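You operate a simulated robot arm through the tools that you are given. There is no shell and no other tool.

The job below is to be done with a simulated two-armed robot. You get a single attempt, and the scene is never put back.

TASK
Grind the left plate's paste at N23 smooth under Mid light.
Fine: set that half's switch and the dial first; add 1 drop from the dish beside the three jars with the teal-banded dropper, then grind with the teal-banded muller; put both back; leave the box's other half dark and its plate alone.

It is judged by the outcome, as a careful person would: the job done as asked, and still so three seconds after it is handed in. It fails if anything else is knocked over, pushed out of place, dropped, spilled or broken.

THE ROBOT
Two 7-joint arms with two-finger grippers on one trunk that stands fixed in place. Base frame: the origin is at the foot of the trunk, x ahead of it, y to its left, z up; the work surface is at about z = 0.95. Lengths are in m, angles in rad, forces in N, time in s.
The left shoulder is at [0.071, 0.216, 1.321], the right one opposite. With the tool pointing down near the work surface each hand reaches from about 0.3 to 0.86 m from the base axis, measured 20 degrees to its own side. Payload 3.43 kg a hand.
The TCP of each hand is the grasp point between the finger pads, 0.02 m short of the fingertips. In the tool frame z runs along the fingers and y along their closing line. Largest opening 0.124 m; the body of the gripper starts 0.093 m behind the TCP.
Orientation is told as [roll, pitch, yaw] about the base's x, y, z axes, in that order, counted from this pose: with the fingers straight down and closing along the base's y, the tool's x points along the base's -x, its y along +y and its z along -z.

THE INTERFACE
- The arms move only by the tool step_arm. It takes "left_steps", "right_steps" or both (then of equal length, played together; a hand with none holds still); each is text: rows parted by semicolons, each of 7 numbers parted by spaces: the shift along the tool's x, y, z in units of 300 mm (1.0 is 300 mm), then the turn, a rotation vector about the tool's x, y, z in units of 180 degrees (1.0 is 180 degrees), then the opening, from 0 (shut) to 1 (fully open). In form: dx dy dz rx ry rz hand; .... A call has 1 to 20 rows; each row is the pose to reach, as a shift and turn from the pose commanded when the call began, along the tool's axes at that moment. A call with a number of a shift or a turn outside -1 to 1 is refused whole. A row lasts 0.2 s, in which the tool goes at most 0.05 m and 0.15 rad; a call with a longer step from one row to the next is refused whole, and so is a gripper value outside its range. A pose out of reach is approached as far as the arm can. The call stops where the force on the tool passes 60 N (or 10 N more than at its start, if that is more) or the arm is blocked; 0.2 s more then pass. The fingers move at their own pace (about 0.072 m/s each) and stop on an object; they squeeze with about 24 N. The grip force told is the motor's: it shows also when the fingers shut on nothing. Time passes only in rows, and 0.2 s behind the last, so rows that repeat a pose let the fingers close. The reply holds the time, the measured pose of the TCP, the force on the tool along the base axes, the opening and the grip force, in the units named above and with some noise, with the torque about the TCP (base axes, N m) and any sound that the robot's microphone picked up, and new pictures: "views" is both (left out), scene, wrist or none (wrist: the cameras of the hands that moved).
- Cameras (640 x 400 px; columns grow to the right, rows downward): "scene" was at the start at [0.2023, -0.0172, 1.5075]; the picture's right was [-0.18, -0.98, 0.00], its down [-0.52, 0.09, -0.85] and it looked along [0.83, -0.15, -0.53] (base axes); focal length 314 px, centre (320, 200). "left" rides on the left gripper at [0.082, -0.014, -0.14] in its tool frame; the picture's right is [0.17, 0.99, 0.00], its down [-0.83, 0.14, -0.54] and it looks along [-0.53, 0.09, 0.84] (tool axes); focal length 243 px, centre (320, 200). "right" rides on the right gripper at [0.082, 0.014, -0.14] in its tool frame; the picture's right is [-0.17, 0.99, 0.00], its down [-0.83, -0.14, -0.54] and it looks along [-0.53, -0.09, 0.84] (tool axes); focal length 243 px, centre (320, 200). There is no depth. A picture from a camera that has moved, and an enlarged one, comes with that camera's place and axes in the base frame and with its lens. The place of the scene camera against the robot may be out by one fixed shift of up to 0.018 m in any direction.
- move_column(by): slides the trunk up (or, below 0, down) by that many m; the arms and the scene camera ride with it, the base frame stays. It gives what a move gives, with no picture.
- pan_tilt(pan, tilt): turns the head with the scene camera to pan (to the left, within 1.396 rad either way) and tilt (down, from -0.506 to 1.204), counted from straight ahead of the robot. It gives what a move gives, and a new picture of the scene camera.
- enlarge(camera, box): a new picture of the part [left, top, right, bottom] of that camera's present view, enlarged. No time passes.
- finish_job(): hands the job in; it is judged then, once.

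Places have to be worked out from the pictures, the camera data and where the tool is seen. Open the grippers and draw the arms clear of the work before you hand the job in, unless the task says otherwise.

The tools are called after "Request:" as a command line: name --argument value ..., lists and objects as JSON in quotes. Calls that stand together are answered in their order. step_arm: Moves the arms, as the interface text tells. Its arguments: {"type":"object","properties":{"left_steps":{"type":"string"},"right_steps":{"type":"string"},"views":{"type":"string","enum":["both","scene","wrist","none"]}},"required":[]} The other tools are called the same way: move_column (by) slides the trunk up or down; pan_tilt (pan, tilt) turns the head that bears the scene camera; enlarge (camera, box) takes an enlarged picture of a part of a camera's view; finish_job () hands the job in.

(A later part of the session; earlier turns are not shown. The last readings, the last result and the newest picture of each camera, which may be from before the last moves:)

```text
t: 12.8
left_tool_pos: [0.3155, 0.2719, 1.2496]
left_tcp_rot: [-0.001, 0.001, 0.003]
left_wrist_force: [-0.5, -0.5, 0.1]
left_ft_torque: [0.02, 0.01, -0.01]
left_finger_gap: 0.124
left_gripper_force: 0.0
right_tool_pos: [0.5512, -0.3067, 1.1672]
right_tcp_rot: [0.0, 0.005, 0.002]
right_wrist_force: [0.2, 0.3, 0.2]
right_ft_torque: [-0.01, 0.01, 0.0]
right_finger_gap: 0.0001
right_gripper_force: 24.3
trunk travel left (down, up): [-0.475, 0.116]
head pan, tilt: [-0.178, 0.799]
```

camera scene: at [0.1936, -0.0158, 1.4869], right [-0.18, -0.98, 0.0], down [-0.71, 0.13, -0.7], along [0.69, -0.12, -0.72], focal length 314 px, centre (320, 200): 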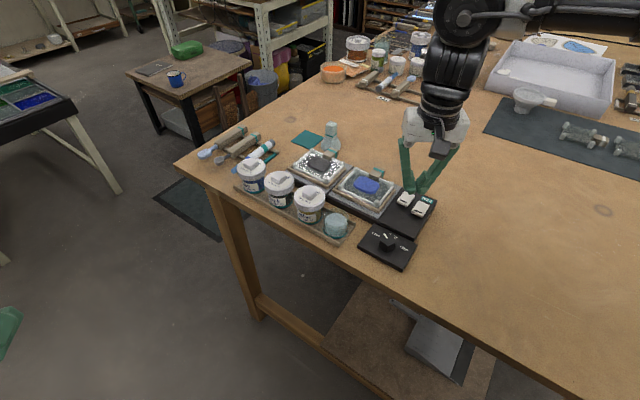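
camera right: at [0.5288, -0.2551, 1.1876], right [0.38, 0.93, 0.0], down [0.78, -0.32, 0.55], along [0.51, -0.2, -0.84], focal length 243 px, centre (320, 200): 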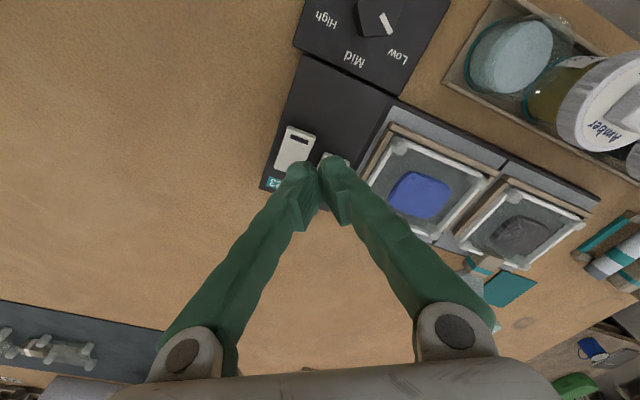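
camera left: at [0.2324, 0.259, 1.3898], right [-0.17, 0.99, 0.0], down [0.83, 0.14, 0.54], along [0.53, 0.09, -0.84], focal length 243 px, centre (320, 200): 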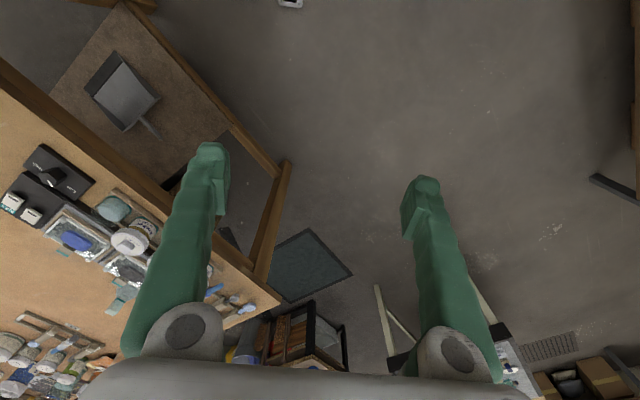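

Request:
step_arm --right_steps "-0.053 0.026 0.098 0 0 0 0; -0.106 0.052 0.195 0 0 0 0; -0.159 0.077 0.293 0 0 0 0; -0.211 0.1023 0.39 0 -0.001 0 0; -0.211 0.1023 0.39 0 -0.001 0 0" --views "wrist"

Request:
enlarge --camera "scene" --box '[370, 150, 460, 240]'

Request:
enlarge --camera "right" --box '[240, 90, 400, 220]'

```text
t: 14.0
left_tool_pos: [0.3149, 0.273, 1.2486]
left_tcp_rot: [0.001, -0.002, 0.001]
left_wrist_force: [0.2, -0.2, 0.2]
left_ft_torque: [0.01, -0.01, -0.01]
left_finger_gap: 0.1242
left_gripper_force: 0.1
right_tool_pos: [0.6092, -0.2898, 1.0541]
right_tcp_rot: [0.002, -0.006, 0.002]
right_wrist_force: [0.6, 0.3, -1.0]
right_ft_torque: [-0.03, 0.01, -0.04]
right_finger_gap: 0.0
right_gripper_force: 24.2
right hand out of reach, approached as far as the arm can: row 4, 5
trunk travel left (down, up): [-0.475, 0.116]
head pan, tilt: [-0.178, 0.799]
camera right: at [0.5258, -0.2765, 1.1925], right [0.16, 0.99, 0.0], down [0.83, -0.14, 0.54], along [0.54, -0.09, -0.84], focal length 243 px, centre (320, 200)
```

right: 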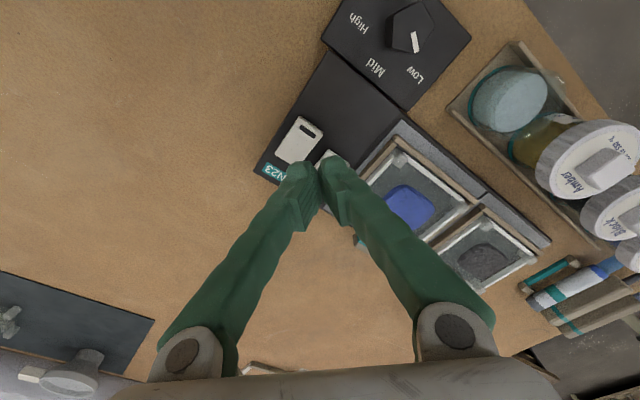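

```text
4.44 times, centred on (415, 195) of scene
camera zoom: at [0.1933, -0.0154, 1.487], right [-0.18, -0.98, 0.0], down [-0.71, 0.13, -0.7], along [0.69, -0.12, -0.72], focal length 1396 px, centre (-102, 222)
```

zoom: 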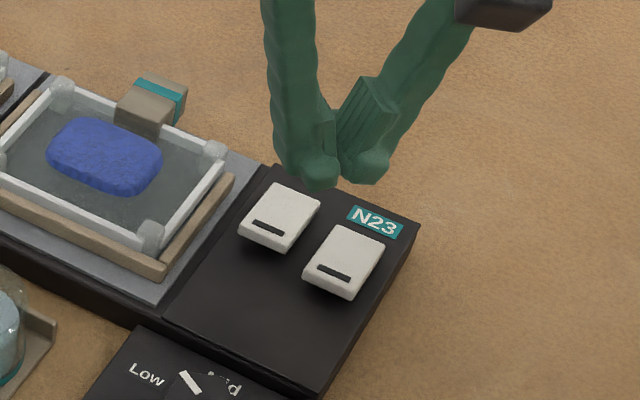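

```text
3.08 times, centred on (320, 155) of right
camera zoom: at [0.5258, -0.2765, 1.1925], right [0.16, 0.99, 0.0], down [0.83, -0.14, 0.54], along [0.54, -0.09, -0.84], focal length 746 px, centre (320, 338)
```

zoom: 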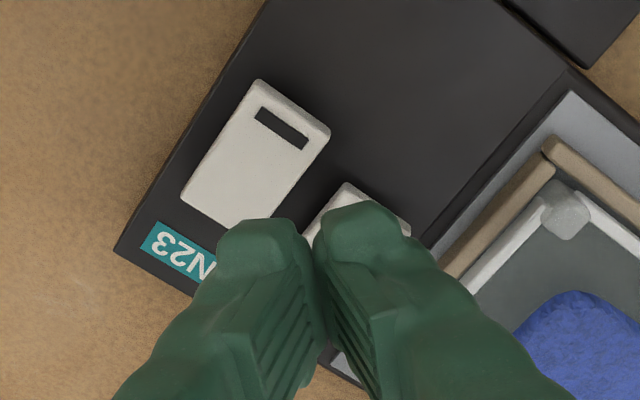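

Target y is still refused although well inside the stated range, so a joint limit binds at this trunk height. I lift the hand and try the trunk lower, which may suit the arm better.

Request:
step_arm --right_steps "0.05 -0.03 -0.15 0 0 0 0; 0.1 -0.06 -0.3 0 0 0 0; 0.1 -0.06 -0.45 0 0 0 0; 0.1 -0.06 -0.6 0 0 0 0" --views "none"

Request:
move_column --by -0.12

```text
t: 15.0
left_tool_pos: [0.312, 0.2721, 1.251]
left_tcp_rot: [0.0, -0.005, 0.003]
left_wrist_force: [0.1, 0.0, -0.1]
left_ft_torque: [0.02, -0.07, 0.0]
left_finger_gap: 0.1237
left_gripper_force: 0.0
right_tool_pos: [0.5629, -0.3152, 1.2278]
right_tcp_rot: [0.003, -0.006, 0.001]
right_wrist_force: [-0.2, 0.2, -1.2]
right_ft_torque: [0.01, -0.07, 0.0]
right_finger_gap: 0.0001
right_gripper_force: 23.4
right hand out of reach, approached as far as the arm can: row 4
trunk travel left (down, up): [-0.475, 0.116]
head pan, tilt: [-0.178, 0.799]
```

```text
t: 16.5
left_tool_pos: [0.3269, 0.2719, 1.11]
left_tcp_rot: [-0.002, 0.098, 0.0]
left_wrist_force: [0.0, -0.3, 0.3]
left_ft_torque: [0.0, -0.01, 0.01]
left_finger_gap: 0.1239
left_gripper_force: 0.2
right_tool_pos: [0.5631, -0.3162, 1.1035]
right_tcp_rot: [-0.002, 0.0, -0.001]
right_wrist_force: [-0.6, 0.4, 0.1]
right_ft_torque: [-0.01, 0.0, 0.02]
right_finger_gap: 0.0001
right_gripper_force: 23.7
trunk travel left (down, up): [-0.355, 0.236]
head pan, tilt: [-0.178, 0.799]
```

Request:
step_arm --right_steps "-0.057 0.045 0.026 0 0 0 0; -0.114 0.089 0.052 0 0 0 0; -0.1713 0.134 0.0783 0 0 0 0; -0.1713 0.134 0.0783 0 0 0 0" --views "wrist"

```text
t: 17.5
left_tool_pos: [0.3266, 0.273, 1.1102]
left_tcp_rot: [-0.001, 0.098, 0.001]
left_wrist_force: [0.1, 0.7, 0.5]
left_ft_torque: [-0.01, -0.02, -0.02]
left_finger_gap: 0.124
left_gripper_force: 0.1
right_tool_pos: [0.5926, -0.2946, 1.0703]
right_tcp_rot: [0.002, -0.005, 0.001]
right_wrist_force: [-0.7, 0.2, 0.6]
right_ft_torque: [-0.02, 0.01, 0.03]
right_finger_gap: 0.0
right_gripper_force: 24.1
right hand out of reach, approached as far as the arm can: row 2, 3, 4
trunk travel left (down, up): [-0.355, 0.236]
head pan, tilt: [-0.178, 0.799]
camera right: at [0.5091, -0.2834, 1.2101], right [0.16, 0.99, 0.0], down [0.83, -0.14, 0.54], along [0.54, -0.09, -0.84], focal length 243 px, centre (320, 200)
```

right: 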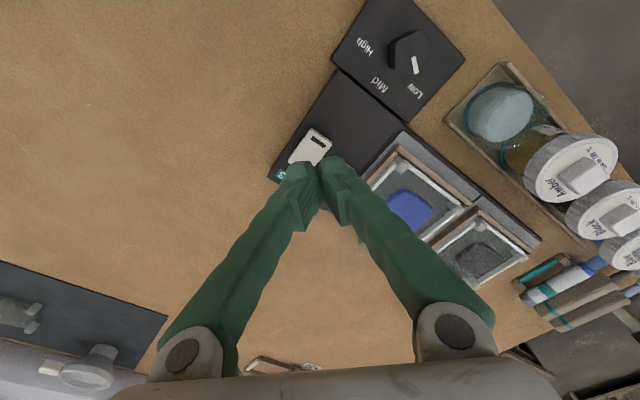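

Lowering made it worse, so the wrist limit eases with a higher shoulder. I raise the trunk to near its top and test again.

Request:
move_column --by 0.22

Request:
step_arm --right_steps "0 0 0.12 0 0 0 0; 0 0 0.24 0 0 0 0; 0 0 0.36 0 0 0 0; -0.02 0 0.48 0 0 0 0; -0.04 0.03 0.6 0 0 0 0; -0.073 0.062 0.65 0 0 0 0; -0.073 0.062 0.7 0 0 0 0; -0.073 0.062 0.7 0 0 0 0" --views "wrist"

```text
t: 19.8
left_tool_pos: [0.2705, 0.2711, 1.4349]
left_tcp_rot: [-0.003, -0.292, 0.002]
left_wrist_force: [0.6, 0.4, -0.1]
left_ft_torque: [-0.01, -0.01, 0.0]
left_finger_gap: 0.1239
left_gripper_force: 0.2
right_tool_pos: [0.5302, -0.2953, 1.5]
right_tcp_rot: [0.003, -0.395, 0.001]
right_wrist_force: [0.7, -0.2, 0.8]
right_ft_torque: [0.03, 0.05, -0.01]
right_finger_gap: 0.0
right_gripper_force: 23.8
trunk travel left (down, up): [-0.575, 0.016]
head pan, tilt: [-0.178, 0.799]
```

```text
t: 21.6
left_tool_pos: [0.2705, 0.272, 1.435]
left_tcp_rot: [0.0, -0.292, 0.001]
left_wrist_force: [0.3, 0.4, 0.4]
left_ft_torque: [0.02, -0.02, 0.02]
left_finger_gap: 0.1238
left_gripper_force: 0.0
right_tool_pos: [0.6307, -0.2752, 1.3187]
right_tcp_rot: [0.002, -0.4, 0.002]
right_wrist_force: [0.2, -0.4, 0.7]
right_ft_torque: [0.0, -0.03, 0.01]
right_finger_gap: 0.0001
right_gripper_force: 24.6
trunk travel left (down, up): [-0.575, 0.016]
head pan, tilt: [-0.178, 0.799]
camera right: at [0.5008, -0.2629, 1.4147], right [0.15, 0.99, 0.07], down [0.56, -0.14, 0.82], along [0.82, -0.09, -0.57], focal length 243 px, centre (320, 200)
```

right: 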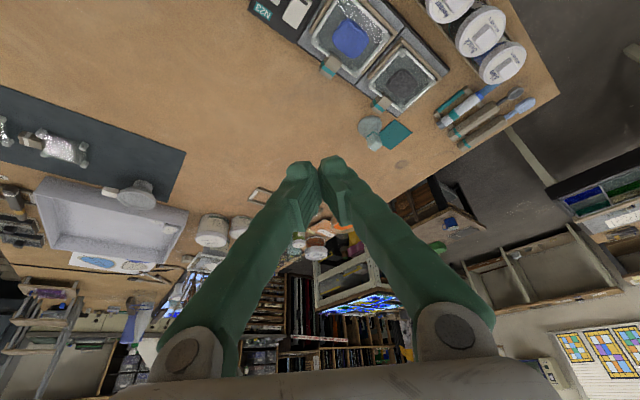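

The trunk move also changed the hands' pitch, which is odd. I check the scene camera's pose now before going on.

Request:
enlarge --camera "scene" --box '[0, 0, 640, 400]'

```text
1.00 times, centred on (320, 200) of scene (not enlarged: the box is as wide or as high as the picture)
camera zoom: at [0.1131, -0.0155, 1.6035], right [-0.18, -0.98, 0.0], down [-0.71, 0.13, -0.7], along [0.69, -0.12, -0.72], focal length 314 px, centre (320, 200)
```

zoom: 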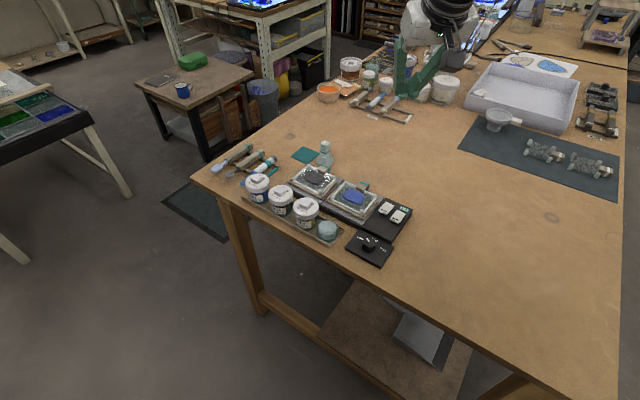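

The head moved back as the trunk rose, so the torso leans with height, tilting the arms' mounts. With the tool tilted forward the reach looks better, so I test going down with this pitch of −0.4 toward the rocker.

Request:
step_arm --right_steps "0.0664 0 0.134 0 0 0 0; 0.1328 0 0.268 0 0 0 0; 0.1992 0 0.402 0 0 0 0; 0.2656 0 0.536 0 0 0 0; 0.332 0 0.67 0 0 0 0; 0.3985 0 0.804 0 0 0 0; 0.3985 0 0.804 0 0 0 0" --views "wrist"

```text
t: 23.2
left_tool_pos: [0.2699, 0.2725, 1.4345]
left_tcp_rot: [-0.003, -0.29, 0.001]
left_wrist_force: [-0.3, 0.6, -0.3]
left_ft_torque: [-0.01, 0.0, -0.03]
left_finger_gap: 0.1239
left_gripper_force: 0.1
right_tool_pos: [0.6104, -0.2809, 1.0497]
right_tcp_rot: [0.006, -0.4, 0.002]
right_wrist_force: [-0.1, -1.0, 0.0]
right_ft_torque: [-0.02, 0.0, -0.03]
right_finger_gap: 0.0001
right_gripper_force: 23.8
right hand out of reach, approached as far as the arm can: row 6, 7
trunk travel left (down, up): [-0.575, 0.016]
head pan, tilt: [-0.178, 0.799]
camera right: at [0.4799, -0.2691, 1.1467], right [0.15, 0.99, 0.07], down [0.56, -0.14, 0.82], along [0.82, -0.08, -0.57], focal length 243 px, centre (320, 200)
```

right: 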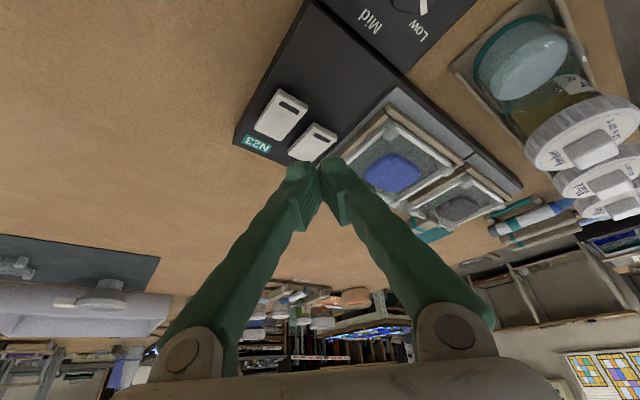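

Request:
enlarge --camera "scene" --box '[340, 170, 440, 260]'

Request:
enlarge --camera "right" --box '[230, 70, 410, 210]'

```text
4.44 times, centred on (390, 215) of scene
camera zoom: at [0.1125, -0.0154, 1.6036], right [-0.18, -0.98, 0.0], down [-0.71, 0.13, -0.7], along [0.69, -0.12, -0.72], focal length 1396 px, centre (9, 133)
```

zoom: 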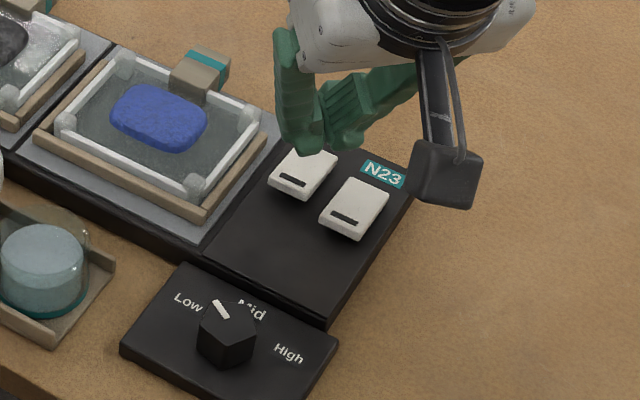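

```text
2.86 times, centred on (320, 140) of right
camera zoom: at [0.4799, -0.2691, 1.1467], right [0.15, 0.99, 0.07], down [0.56, -0.14, 0.82], along [0.82, -0.08, -0.57], focal length 693 px, centre (320, 371)
```

zoom: 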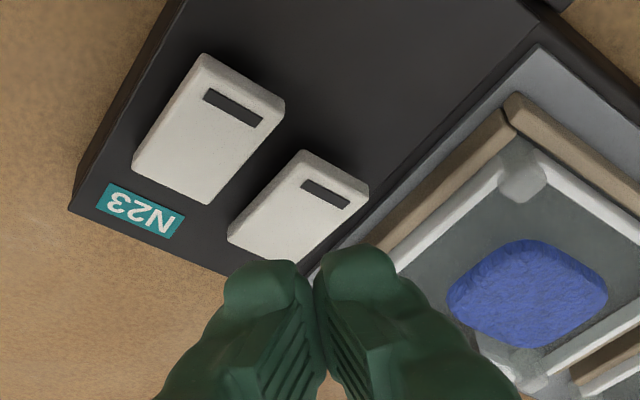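

The fingertips sit just above the left rocker's raised end, a bit too far to the right. I probe whether small shifts toward +x/+y are possible from here at slightly greater height.

Request:
step_arm --right_steps "-0.02 0.03 -0.06 0 0 0 0; -0.03 0.03 -0.05 0 0 0 0; -0.03 0.03 -0.05 0 0 0 0" --views "none"

```text
t: 24.0
left_tool_pos: [0.2698, 0.2719, 1.4351]
left_tcp_rot: [-0.002, -0.288, 0.002]
left_wrist_force: [-0.3, 0.2, 0.3]
left_ft_torque: [0.02, 0.02, 0.03]
left_finger_gap: 0.124
left_gripper_force: 0.0
right_tool_pos: [0.6129, -0.2728, 1.0682]
right_tcp_rot: [0.004, -0.398, 0.003]
right_wrist_force: [-0.4, -0.5, 1.1]
right_ft_torque: [-0.02, -0.03, -0.01]
right_finger_gap: 0.0
right_gripper_force: 24.1
trunk travel left (down, up): [-0.575, 0.016]
head pan, tilt: [-0.178, 0.799]
```

Request:
step_arm --right_steps "0 0 0 0 0.04 0 0; 0 0 0 0 0.08 0 0; 0.02 0 0.05 0 0.08 0 0; 0.04 0 0.1 0 0.08 0 0; 0.04 0 0.1 0 0.08 0 0" --views "none"

```text
t: 25.2
left_tool_pos: [0.2694, 0.2705, 1.4359]
left_tcp_rot: [0.0, -0.289, 0.001]
left_wrist_force: [0.5, -0.9, -0.4]
left_ft_torque: [-0.04, -0.02, 0.0]
left_finger_gap: 0.1241
left_gripper_force: 0.0
right_tool_pos: [0.5847, -0.3019, 1.0605]
right_tcp_rot: [0.005, -0.149, 0.003]
right_wrist_force: [0.3, -0.1, -0.2]
right_ft_torque: [-0.02, 0.02, 0.02]
right_finger_gap: 0.0
right_gripper_force: 23.5
right hand out of reach, approached as far as the arm can: row 1, 2, 3, 4, 5
trunk travel left (down, up): [-0.575, 0.016]
head pan, tilt: [-0.178, 0.799]
```

Fitting the limits shows the shoulder-to-wrist length is about 0.54 m (fully stretched), with the wrist about 0.30 m behind the TCP, so tilting the tool forward is the way to extend reach. I lift the right hand high before lowering the trunk again, since that move swings the hands down.

Request:
step_arm --right_steps "0 0 -0.15 0 -0.013 0 0; 0 0 -0.3 0 -0.026 0 0; 0 0 -0.45 0 -0.04 0 0; 0 0 -0.6 0 -0.053 0 0; 0 0 -0.75 0 -0.066 0 0; 0 0 -0.9 0 -0.08 0 0" --views "none"

Request:
step_arm --right_steps "0 0 -0.15 0 0 0 0; 0 0 -0.3 0 0 0 0; 0 0 -0.45 0 0 0 0" --views "none"

```text
t: 26.6
left_tool_pos: [0.2672, 0.2721, 1.4367]
left_tcp_rot: [-0.002, -0.291, 0.003]
left_wrist_force: [0.1, -0.5, 0.6]
left_ft_torque: [-0.01, -0.04, -0.02]
left_finger_gap: 0.1242
left_gripper_force: 0.1
right_tool_pos: [0.543, -0.305, 1.3272]
right_tcp_rot: [0.001, -0.4, 0.002]
right_wrist_force: [0.2, -0.1, 0.9]
right_ft_torque: [-0.03, -0.02, 0.01]
right_finger_gap: 0.0001
right_gripper_force: 24.1
trunk travel left (down, up): [-0.575, 0.016]
head pan, tilt: [-0.178, 0.799]
```

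```text
t: 27.4
left_tool_pos: [0.2695, 0.2711, 1.4359]
left_tcp_rot: [-0.003, -0.292, 0.002]
left_wrist_force: [0.1, -0.3, 0.2]
left_ft_torque: [0.0, -0.06, -0.02]
left_finger_gap: 0.1242
left_gripper_force: 0.1
right_tool_pos: [0.4901, -0.3038, 1.4504]
right_tcp_rot: [0.003, -0.397, 0.001]
right_wrist_force: [-0.4, -0.6, -0.3]
right_ft_torque: [0.02, -0.02, 0.04]
right_finger_gap: 0.0
right_gripper_force: 23.9
trunk travel left (down, up): [-0.575, 0.016]
head pan, tilt: [-0.178, 0.799]
```

Hand at z 1.45 and clear. I lower the trunk back to its original height and read what happens.

Request:
move_column --by -0.1

```text
t: 28.7
left_tool_pos: [0.3141, 0.2718, 1.2624]
left_tcp_rot: [-0.002, -0.038, 0.001]
left_wrist_force: [0.4, 0.0, 0.2]
left_ft_torque: [-0.01, 0.0, -0.02]
left_finger_gap: 0.1241
left_gripper_force: 0.1
right_tool_pos: [0.4909, -0.3048, 1.3499]
right_tcp_rot: [0.003, -0.401, 0.002]
right_wrist_force: [0.6, -0.6, 0.0]
right_ft_torque: [0.01, 0.01, 0.0]
right_finger_gap: 0.0002
right_gripper_force: 24.1
trunk travel left (down, up): [-0.475, 0.116]
head pan, tilt: [-0.178, 0.799]
```

The right hand rode straight down, so it keeps its pose when well within reach. I now approach the rocker with pitch −0.4 and yaw −45°, so the hand tilts along the rocker from its near end, and move the left hand to an easier pose.

Request:
step_arm --right_steps "-0.0096 0.0113 0.133 0.0139 0 0.0329 0; -0.0193 0.0226 0.267 0.0278 0 0.0658 0; -0.0289 0.0339 0.4 0.0417 0 0.0987 0; -0.0386 0.0451 0.533 0.0556 0 0.1315 0; -0.0482 0.0564 0.667 0.0695 0 0.1644 0; -0.0579 0.0677 0.8 0.0834 0 0.1973 0; -0.0675 0.079 0.933 0.0973 0 0.2302 0; -0.0675 0.079 0.933 0.0973 0 0.2302 0" --left_steps "-0.04 0.01 0 0 0 0 1; -0.08 0.02 0 0 0.003 0 1; -0.12 0.03 0 0 0.006 0 1; -0.16 0.04 0 0 0.009 0 1; -0.2 0.05 0 0 0.012 0 1; -0.24 0.06 0 0 0.012 0 1; -0.26 0.07 0 0 0.012 0 1; -0.26 0.07 0 0 0.012 0 1" --views "wrist"

Request:
enlarge --camera "right" --box '[230, 70, 410, 210]'

Request:
enlarge --camera "scene" --box '[370, 150, 460, 240]'

```text
t: 30.5
left_tool_pos: [0.3379, 0.2498, 1.2431]
left_tcp_rot: [0.002, -0.003, 0.004]
left_wrist_force: [-0.2, 0.1, 0.9]
left_ft_torque: [0.04, -0.05, -0.01]
left_finger_gap: 0.1241
left_gripper_force: 0.1
left hand out of reach, approached as far as the arm can: row 1, 2, 3, 4, 5, 6, 7, 8
right_tool_pos: [0.7209, -0.416, 1.0918]
right_tcp_rot: [0.012, -0.395, -0.782]
right_wrist_force: [-0.6, -1.0, -0.3]
right_ft_torque: [0.03, -0.07, 0.03]
right_finger_gap: 0.0003
right_gripper_force: 24.2
right hand out of reach, approached as far as the arm can: row 2, 3, 4, 5, 6, 7, 8
trunk travel left (down, up): [-0.475, 0.116]
head pan, tilt: [-0.178, 0.799]
camera right: at [0.6367, -0.3171, 1.1893], right [0.8, 0.6, 0.07], down [0.29, -0.5, 0.82], along [0.52, -0.63, -0.57], focal length 243 px, centre (320, 200)
camera left: at [0.2551, 0.2364, 1.3823], right [-0.17, 0.99, 0.0], down [0.83, 0.14, 0.54], along [0.53, 0.09, -0.84], focal length 243 px, centre (320, 200)
```

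right: 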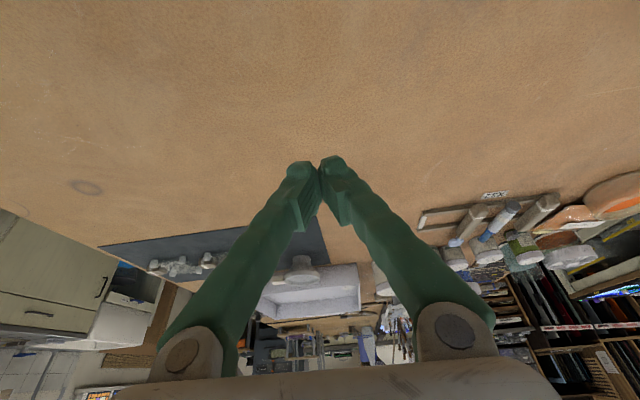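
left: 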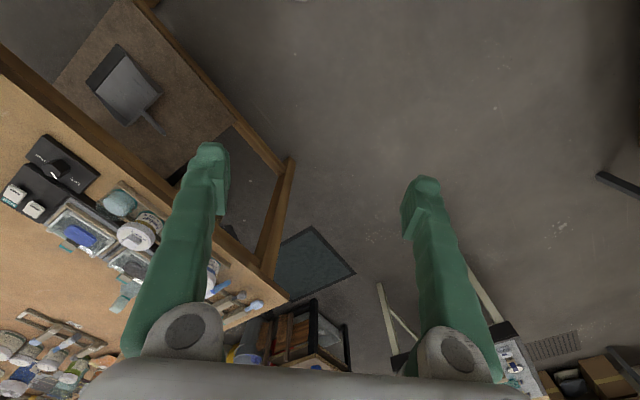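

```text
2.86 times, centred on (320, 140) of right
camera zoom: at [0.6367, -0.3171, 1.1893], right [0.8, 0.6, 0.07], down [0.29, -0.5, 0.82], along [0.52, -0.63, -0.57], focal length 693 px, centre (320, 371)
```

zoom: 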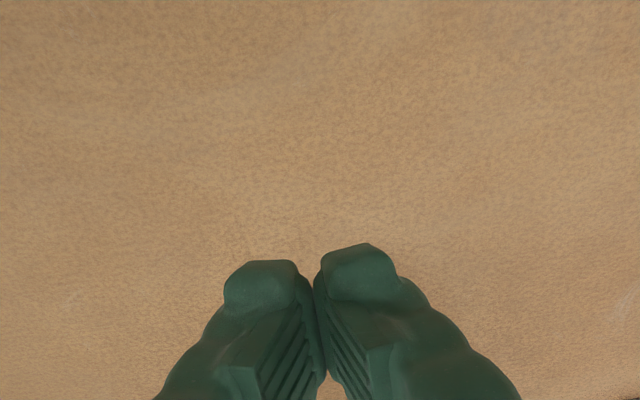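

```text
4.44 times, centred on (415, 195) of scene
camera zoom: at [0.1903, -0.0185, 1.4874], right [-0.18, -0.98, 0.0], down [-0.7, 0.13, -0.7], along [0.69, -0.12, -0.72], focal length 1396 px, centre (-102, 222)
```

zoom: 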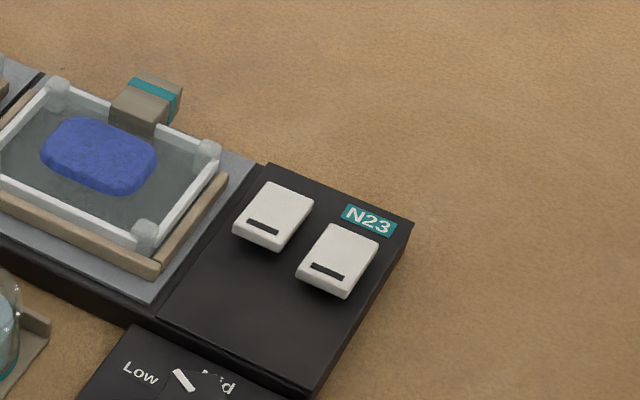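

The solver keeps orientation but lets position go when a joint limit binds, and it is path dependent. From here (r ≈ 0.83 was reached!) I try walking slowly back toward the rocker with the same orientation.

Request:
step_arm --right_steps "0.084 0.0128 -0.04 0 0 0 0; 0.168 0.0256 -0.08 0 0 0 0; 0.252 0.0384 -0.121 0 0 0 0; 0.336 0.0512 -0.161 0 0 0 0; 0.42 0.064 -0.201 0 0 0 0; 0.5045 0.0768 -0.242 0 0 0 0; 0.5045 0.0768 -0.242 0 0 0 0" --views "none"

```text
t: 32.1
left_tool_pos: [0.3407, 0.2531, 1.2408]
left_tcp_rot: [0.0, 0.0, 0.003]
left_wrist_force: [-0.1, -0.3, -0.2]
left_ft_torque: [0.01, 0.0, 0.01]
left_finger_gap: 0.1242
left_gripper_force: 0.1
right_tool_pos: [0.7214, -0.4167, 1.0905]
right_tcp_rot: [0.0, -0.396, -0.782]
right_wrist_force: [-0.1, -1.1, -0.2]
right_ft_torque: [0.02, -0.03, 0.0]
right_finger_gap: 0.0002
right_gripper_force: 23.6
right hand out of reach, approached as far as the arm can: row 1, 2, 3, 4, 5, 6, 7
trunk travel left (down, up): [-0.475, 0.116]
head pan, tilt: [-0.178, 0.799]
```

Request:
step_arm --right_steps "0.0752 -0.0218 -0.0626 -0.007 0.0171 -0.0351 0; 0.1505 -0.0436 -0.1251 -0.0141 0.0341 -0.0701 0; 0.2257 -0.0654 -0.1877 -0.0211 0.0512 -0.1052 0; 0.3009 -0.0871 -0.2503 -0.0281 0.0682 -0.1402 0; 0.3761 -0.1089 -0.3129 -0.0351 0.0853 -0.1753 0; 0.4514 -0.1307 -0.3754 -0.0422 0.1023 -0.2103 0; 0.5266 -0.1525 -0.438 -0.0492 0.1194 -0.2454 0; 0.5266 -0.1525 -0.438 -0.0492 0.1194 -0.2454 0" --views "none"

```text
t: 33.9
left_tool_pos: [0.3397, 0.2524, 1.2417]
left_tcp_rot: [0.001, 0.0, 0.004]
left_wrist_force: [0.0, -0.2, -0.5]
left_ft_torque: [0.02, 0.04, -0.02]
left_finger_gap: 0.1241
left_gripper_force: 0.1
right_tool_pos: [0.5494, -0.3084, 1.1504]
right_tcp_rot: [0.001, 0.0, 0.0]
right_wrist_force: [1.4, 0.4, 0.5]
right_ft_torque: [0.03, 0.03, 0.03]
right_finger_gap: 0.0
right_gripper_force: 24.1
trunk travel left (down, up): [-0.475, 0.116]
head pan, tilt: [-0.178, 0.799]
```

Back at a neutral, fully reached pose. I probe the reach outward along x at y −0.31, z 1.08.

Request:
step_arm --right_steps "0 0 0.117 0 0 0 0; 0 0 0.233 0 0 0 0; -0.083 0 0.233 0 0 0 0; -0.167 0 0.233 0 0 0 0; -0.25 0 0.233 0 0 0 0; -0.333 0 0.233 0 0 0 0; -0.417 0 0.233 0 0 0 0; -0.5 0 0.233 0 0 0 0; -0.583 0 0.233 0 0 0 0; -0.667 0 0.233 0 0 0 0" --views "none"

```text
t: 36.1
left_tool_pos: [0.3397, 0.251, 1.2403]
left_tcp_rot: [0.001, 0.0, 0.003]
left_wrist_force: [-0.5, 0.2, -0.4]
left_ft_torque: [0.01, 0.01, -0.01]
left_finger_gap: 0.1238
left_gripper_force: 0.1
right_tool_pos: [0.6482, -0.3443, 1.0682]
right_tcp_rot: [0.005, -0.01, -0.002]
right_wrist_force: [0.3, -0.1, 0.0]
right_ft_torque: [-0.01, 0.01, 0.0]
right_finger_gap: 0.0
right_gripper_force: 24.3
right hand out of reach, approached as far as the arm can: row 5, 6, 7, 8, 9, 10
trunk travel left (down, up): [-0.475, 0.116]
head pan, tilt: [-0.178, 0.799]
```

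Request:
step_arm --right_steps "0.15 -0.1 0 0 0 0 0; 0.2 -0.25 0 0 0 0 0; 0.2 -0.25 0.12 0 0 0 0; 0.1 -0.25 0.12 0 0 0 0; 0 -0.25 0.12 0 0 0 0; -0.1 -0.25 0.12 0 0 0 0; -0.2 -0.25 0.12 0 0 0 0; -0.3 -0.25 0.12 0 0 0 0; -0.4 -0.25 0.12 0 0 0 0; -0.5 -0.25 0.12 0 0 0 0" --views "scene"

```text
refused: row 1 steps farther than a row can; nothing moved
```

Request:
step_arm --right_steps "0.1 -0.1 0 0 0 0 0; 0.2 -0.2 0 0 0 0 0; 0.2 -0.25 0.12 0 0 0 0; 0.1 -0.25 0.12 0 0 0 0; 0 -0.25 0.12 0 0 0 0; -0.1 -0.25 0.12 0 0 0 0; -0.2 -0.25 0.12 0 0 0 0; -0.3 -0.25 0.12 0 0 0 0; -0.4 -0.25 0.12 0 0 0 0; -0.5 -0.25 0.12 0 0 0 0" --views "scene"

```text
t: 38.3
left_tool_pos: [0.3408, 0.2527, 1.2413]
left_tcp_rot: [-0.001, 0.0, 0.004]
left_wrist_force: [-0.3, 0.2, 0.5]
left_ft_torque: [-0.01, -0.02, 0.03]
left_finger_gap: 0.1239
left_gripper_force: 0.1
right_tool_pos: [0.68, -0.4323, 1.03]
right_tcp_rot: [0.001, -0.001, 0.0]
right_wrist_force: [0.1, -0.4, 0.8]
right_ft_torque: [-0.01, -0.01, 0.0]
right_finger_gap: 0.0
right_gripper_force: 23.9
right hand out of reach, approached as far as the arm can: row 7, 8, 9, 10
trunk travel left (down, up): [-0.475, 0.116]
head pan, tilt: [-0.178, 0.799]
camera scene: at [0.1924, -0.0146, 1.4871], right [-0.18, -0.98, 0.0], down [-0.7, 0.13, -0.7], along [0.69, -0.12, -0.72], focal length 314 px, centre (320, 200)
```

scene: 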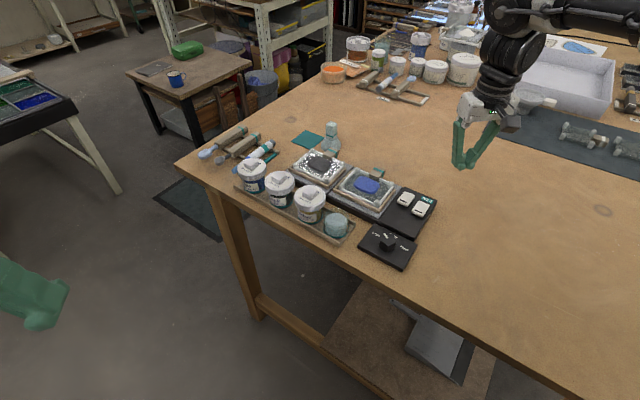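

The scene picture shows the elbow swung far out to the right, which limits inward reach. I turn the head to look at the whole right arm.

Request:
pan_tilt --pan -0.9 --tilt 0.4

```text
t: 39.4
left_tool_pos: [0.3399, 0.2522, 1.2399]
left_tcp_rot: [0.001, -0.002, 0.004]
left_wrist_force: [-0.3, 0.4, -0.3]
left_ft_torque: [-0.01, 0.04, -0.04]
left_finger_gap: 0.1239
left_gripper_force: 0.1
right_tool_pos: [0.6807, -0.4332, 1.03]
right_tcp_rot: [0.0, -0.003, -0.002]
right_wrist_force: [0.1, -0.5, 0.0]
right_ft_torque: [0.03, -0.01, -0.03]
right_finger_gap: 0.0
right_gripper_force: 24.1
trunk travel left (down, up): [-0.475, 0.116]
head pan, tilt: [-0.901, 0.4]
camera scene: at [0.1716, -0.0737, 1.522], right [-0.78, -0.62, 0.0], down [-0.24, 0.3, -0.92], along [0.57, -0.72, -0.39], focal length 314 px, centre (320, 200)
```

scene: 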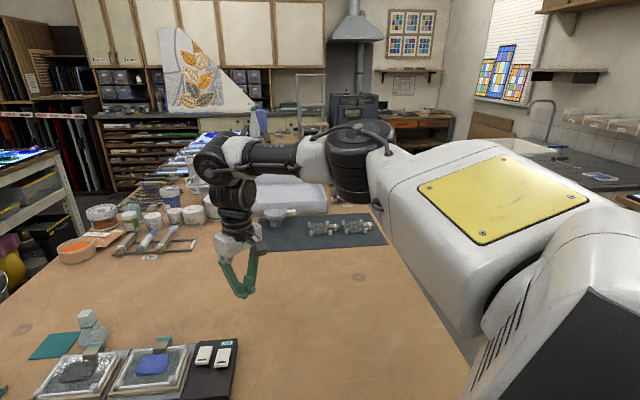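

The arm is not fully stretched, so a joint limit of this elbow-out posture binds. I try re-posturing: draw the right hand back close to the trunk and inward, then extend forward from there.

Request:
step_arm --right_steps "0.12 0.03 -0.08 0 0 0 0; 0.24 0.06 -0.16 0 0 0 0; 0.36 0.09 -0.24 0 0 0 0; 0.48 0.12 -0.32 0 0 0 0; 0.6 0.18 -0.4 0 0 0 0; 0.7 0.28 -0.45 0 0 0 0; 0.78 0.4 -0.5 0 0 0 0; 0.85 0.52 -0.53 0 0 0 0; 0.9 0.65 -0.55 0 0 0 0; 0.93 0.78 -0.55 0 0 0 0; 0.93 0.92 -0.55 0 0 0 0" --views "scene"

```text
t: 41.8
left_tool_pos: [0.341, 0.2516, 1.2404]
left_tcp_rot: [0.0, 0.0, 0.007]
left_wrist_force: [-0.7, -0.4, 0.7]
left_ft_torque: [0.02, 0.03, -0.04]
left_finger_gap: 0.1239
left_gripper_force: 0.1
right_tool_pos: [0.4357, -0.2462, 1.2231]
right_tcp_rot: [-0.001, 0.001, -0.001]
right_wrist_force: [-0.7, -0.7, 0.1]
right_ft_torque: [0.01, 0.0, 0.0]
right_finger_gap: 0.0001
right_gripper_force: 24.1
right hand out of reach, approached as far as the arm can: row 8, 9, 10, 11
trunk travel left (down, up): [-0.475, 0.116]
head pan, tilt: [-0.901, 0.4]
camera scene: at [0.1735, -0.0746, 1.5217], right [-0.78, -0.62, 0.0], down [-0.24, 0.31, -0.92], along [0.57, -0.72, -0.39], focal length 314 px, centre (320, 200)
```

scene: 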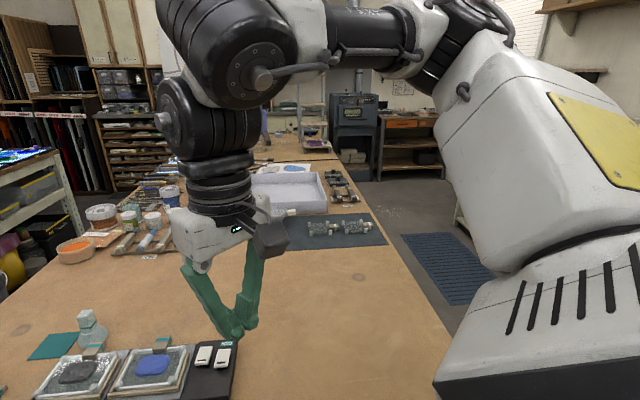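

The limit is on the wrist moving inward, so tilting the tool toward the left (+x+y) keeps the wrist outward. I approach the rocker with yaw +45° and pitch −0.5, a pose like one already reached.

Request:
step_arm --right_steps "-0.0714 -0.1042 0.0478 0 0 0 0; -0.1429 -0.2085 0.0955 0 0 0 0; -0.2143 -0.3127 0.1433 0 0 0 0; -0.27 -0.282 0.2005 -0.0089 -0.0216 -0.035 0; -0.3257 -0.2513 0.2577 -0.0179 -0.0431 -0.0699 0; -0.3814 -0.2206 0.3149 -0.0268 -0.0647 -0.1049 0; -0.437 -0.1899 0.3721 -0.0357 -0.0862 -0.1398 0; -0.4927 -0.1591 0.4293 -0.0446 -0.1078 -0.1748 0; -0.5484 -0.1284 0.4865 -0.0536 -0.1293 -0.2097 0; -0.604 -0.0977 0.5437 -0.0625 -0.1509 -0.2447 0; -0.604 -0.0977 0.5437 -0.0625 -0.1509 -0.2447 0" --views "wrist"

Request:
pan_tilt --pan -0.35 --tilt 0.75

```text
t: 44.2
left_tool_pos: [0.3388, 0.2526, 1.2407]
left_tcp_rot: [-0.002, -0.002, 0.003]
left_wrist_force: [0.0, 0.3, 0.6]
left_ft_torque: [-0.01, 0.01, 0.01]
left_finger_gap: 0.1239
left_gripper_force: 0.0
right_tool_pos: [0.616, -0.2766, 1.058]
right_tcp_rot: [-0.005, -0.504, 0.789]
right_wrist_force: [0.1, 0.1, -0.2]
right_ft_torque: [0.05, 0.0, 0.0]
right_finger_gap: 0.0
right_gripper_force: 23.9
trunk travel left (down, up): [-0.475, 0.116]
head pan, tilt: [-0.901, 0.4]
camera right: at [0.5084, -0.3657, 1.1415], right [-0.59, 0.8, 0.08], down [0.43, 0.23, 0.87], along [0.68, 0.55, -0.48], focal length 243 px, centre (320, 200)
```

right: 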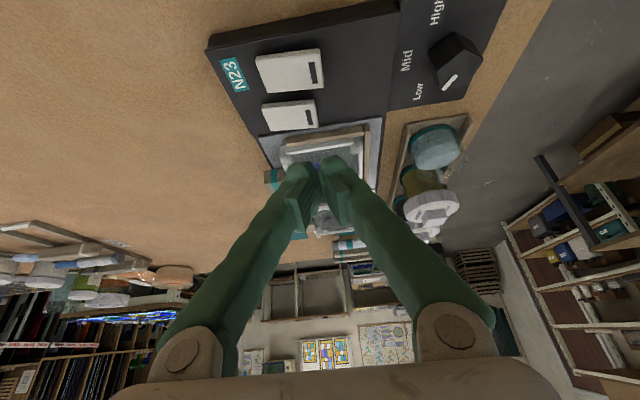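

```text
t: 45.2
left_tool_pos: [0.3403, 0.2512, 1.2407]
left_tcp_rot: [0.0, 0.0, 0.006]
left_wrist_force: [-0.5, -0.6, 0.1]
left_ft_torque: [-0.03, -0.02, 0.03]
left_finger_gap: 0.1238
left_gripper_force: 0.0
right_tool_pos: [0.617, -0.2763, 1.0586]
right_tcp_rot: [-0.001, -0.501, 0.786]
right_wrist_force: [-0.3, -0.4, -0.2]
right_ft_torque: [-0.02, -0.02, -0.03]
right_finger_gap: 0.0
right_gripper_force: 23.9
trunk travel left (down, up): [-0.475, 0.116]
head pan, tilt: [-0.351, 0.75]
camera scene: at [0.1921, -0.03, 1.4909], right [-0.34, -0.94, 0.0], down [-0.64, 0.23, -0.73], along [0.69, -0.25, -0.68], focal length 314 px, centre (320, 200)
```

scene: 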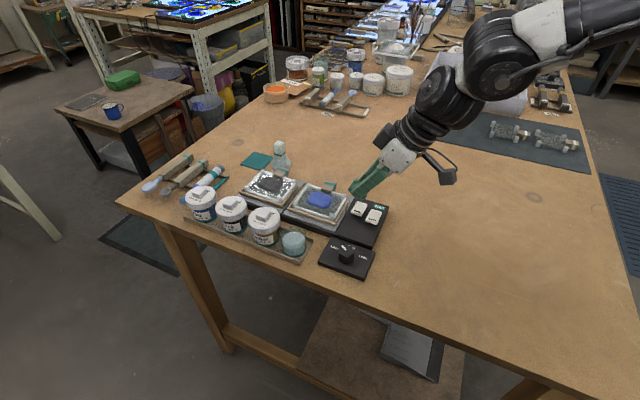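

Reached exactly. I check the fingertip alignment over the left rocker's near end.

Request:
enlarge --camera "scene" --box '[320, 155, 420, 245]'

Request:
enlarge --camera "right" --box '[240, 30, 400, 180]'

```text
4.44 times, centred on (370, 200) of scene
camera zoom: at [0.1921, -0.03, 1.4909], right [-0.34, -0.94, 0.0], down [-0.64, 0.23, -0.73], along [0.69, -0.25, -0.68], focal length 1396 px, centre (98, 200)
```

zoom: 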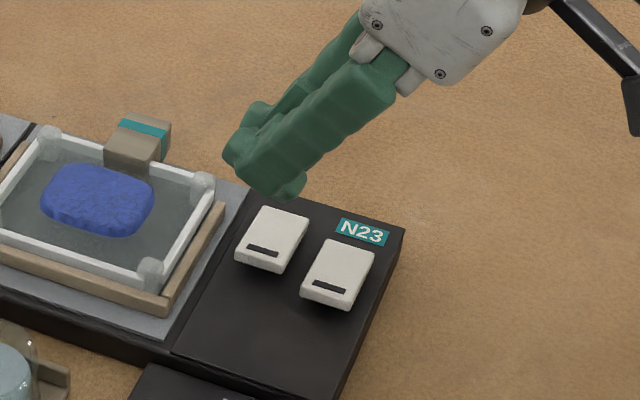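

```text
2.67 times, centred on (320, 105) of right
camera zoom: at [0.5086, -0.366, 1.1413], right [-0.59, 0.8, 0.08], down [0.43, 0.23, 0.87], along [0.68, 0.55, -0.48], focal length 647 px, centre (320, 453)
```

zoom: 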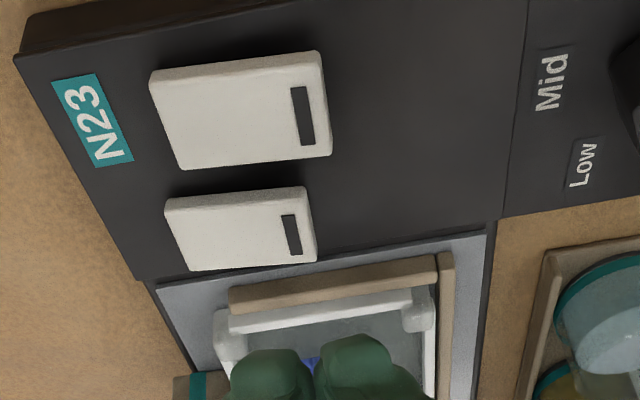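

The rocker's pivot computes to (0.629, -0.291) and the finger edge will land about 17 mm toward its near end. I go down close to it.

Request:
step_arm --right_steps "0.032 0 0.058 0 0 0 0; 0.064 0 0.117 0 0 0 0; 0.07 0 0.126 0 0 0 0" --views "wrist"

Request:
enlarge --camera "scene" --box '[340, 185, 400, 240]'

Request:
enlarge --camera "right" --box '[260, 80, 380, 190]'

```text
t: 46.0
left_tool_pos: [0.3402, 0.2525, 1.2412]
left_tcp_rot: [-0.002, -0.002, 0.003]
left_wrist_force: [0.1, 0.9, -0.2]
left_ft_torque: [0.0, -0.01, -0.05]
left_finger_gap: 0.124
left_gripper_force: 0.1
right_tool_pos: [0.6172, -0.277, 1.016]
right_tcp_rot: [-0.002, -0.501, 0.787]
right_wrist_force: [-0.5, -0.5, -0.5]
right_ft_torque: [-0.02, 0.0, -0.02]
right_finger_gap: 0.0
right_gripper_force: 24.1
trunk travel left (down, up): [-0.475, 0.116]
head pan, tilt: [-0.351, 0.75]
camera right: at [0.5087, -0.3672, 1.098], right [-0.59, 0.8, 0.08], down [0.43, 0.23, 0.87], along [0.68, 0.55, -0.48], focal length 243 px, centre (320, 200)
```

right: 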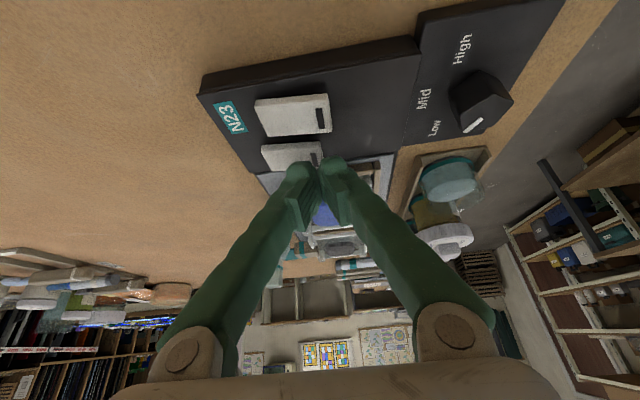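

```text
7.27 times, centred on (370, 212) of scene
camera zoom: at [0.1916, -0.0297, 1.491], right [-0.34, -0.94, 0.0], down [-0.64, 0.23, -0.73], along [0.69, -0.25, -0.68], focal length 2284 px, centre (-44, 109)
```

zoom: 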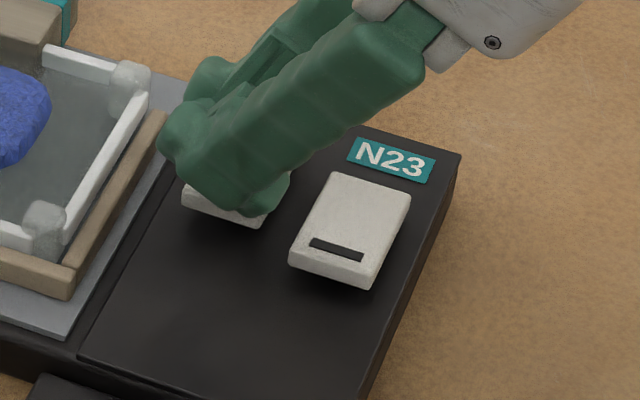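

```text
3.64 times, centred on (320, 135) of right
camera zoom: at [0.5087, -0.3672, 1.098], right [-0.59, 0.8, 0.08], down [0.43, 0.23, 0.87], along [0.68, 0.55, -0.48], focal length 882 px, centre (320, 436)
```

zoom: 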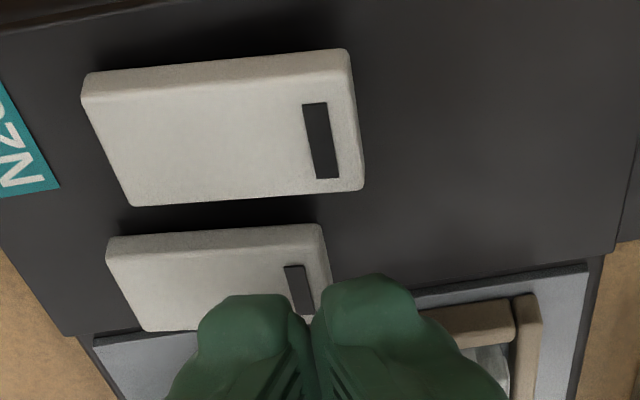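

The tips hover just over the bar end; I shift 5 mm toward the right to stay clear of the other plate's frame, then press down in small steps.

Request:
step_arm --right_steps "0.0145 0 -0.008 0 0 0 0; 0.021 0 0.0037 0 0 0 0; 0.0273 0 0.0154 0 0 0 0; 0.0337 0 0.0271 0 0 0 0" --views "wrist"

Request:
enlarge --camera "scene" --box '[340, 185, 400, 240]'

```text
t: 47.0
left_tool_pos: [0.3393, 0.2527, 1.2424]
left_tcp_rot: [-0.001, -0.001, 0.003]
left_wrist_force: [0.0, 0.4, 0.2]
left_ft_torque: [0.0, -0.04, 0.0]
left_finger_gap: 0.124
left_gripper_force: 0.1
right_tool_pos: [0.6131, -0.2804, 1.0037]
right_tcp_rot: [-0.004, -0.501, 0.787]
right_wrist_force: [0.7, -0.2, -0.6]
right_ft_torque: [-0.02, 0.01, 0.02]
right_finger_gap: 0.0
right_gripper_force: 23.8
trunk travel left (down, up): [-0.475, 0.116]
head pan, tilt: [-0.351, 0.75]
camera right: at [0.5051, -0.3702, 1.0864], right [-0.59, 0.8, 0.08], down [0.43, 0.23, 0.87], along [0.68, 0.55, -0.48], focal length 243 px, centre (320, 200)
```

right: 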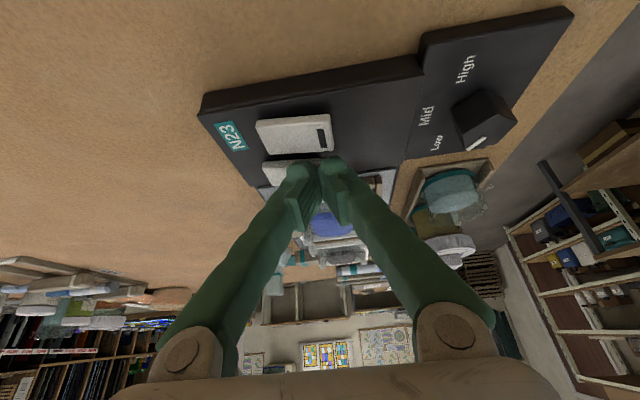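

```text
7.27 times, centred on (370, 212) of scene
camera zoom: at [0.1918, -0.0299, 1.4909], right [-0.34, -0.94, 0.0], down [-0.64, 0.23, -0.73], along [0.69, -0.25, -0.68], focal length 2284 px, centre (-44, 109)
```

zoom: 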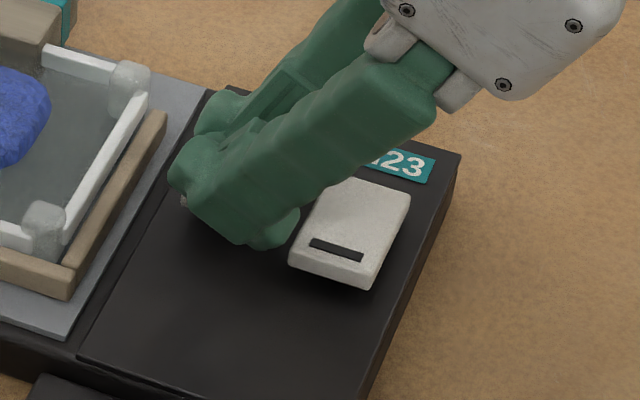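

No contact force yet. I continue down in 3 mm steps.

Request:
step_arm --right_steps "0.0048 0 0.0088 0 0 0 0; 0.0096 0 0.0175 0 0 0 0; 0.0144 0 0.0263 0 0 0 0" --views "wrist"

Request:
enlarge --camera "scene" --box '[340, 185, 400, 240]'

```text
t: 47.8
left_tool_pos: [0.3361, 0.2528, 1.2422]
left_tcp_rot: [-0.001, -0.004, 0.004]
left_wrist_force: [-0.5, 0.0, -0.4]
left_ft_torque: [0.01, 0.0, -0.01]
left_finger_gap: 0.124
left_gripper_force: 0.1
right_tool_pos: [0.6144, -0.2796, 1.0002]
right_tcp_rot: [-0.008, -0.508, 0.786]
right_wrist_force: [-7.0, -9.1, 36.9]
right_ft_torque: [-0.47, 0.03, -0.03]
right_finger_gap: 0.0002
right_gripper_force: 23.3
trunk travel left (down, up): [-0.475, 0.116]
head pan, tilt: [-0.351, 0.75]
camera right: at [0.5043, -0.3696, 1.0815], right [-0.59, 0.8, 0.07], down [0.42, 0.23, 0.88], along [0.69, 0.55, -0.47], focal length 243 px, centre (320, 200)
```

right: 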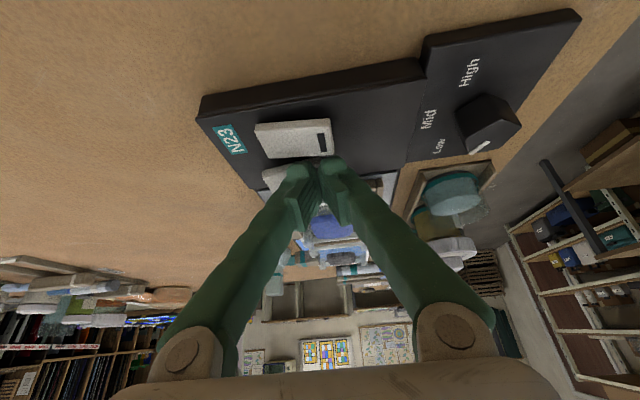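

```text
7.27 times, centred on (370, 212) of scene
camera zoom: at [0.1874, -0.0296, 1.492], right [-0.34, -0.94, 0.0], down [-0.64, 0.23, -0.73], along [0.69, -0.25, -0.68], focal length 2284 px, centre (-44, 109)
```

zoom: 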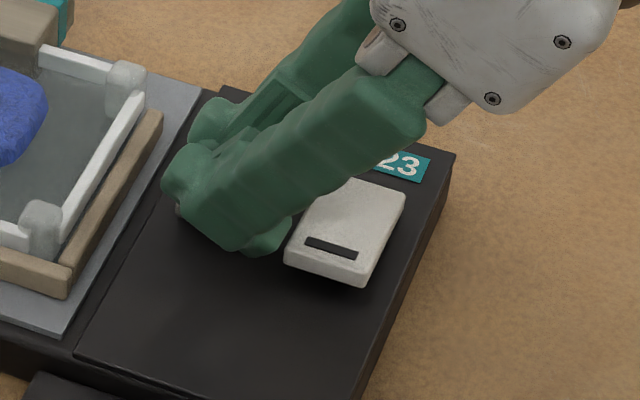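

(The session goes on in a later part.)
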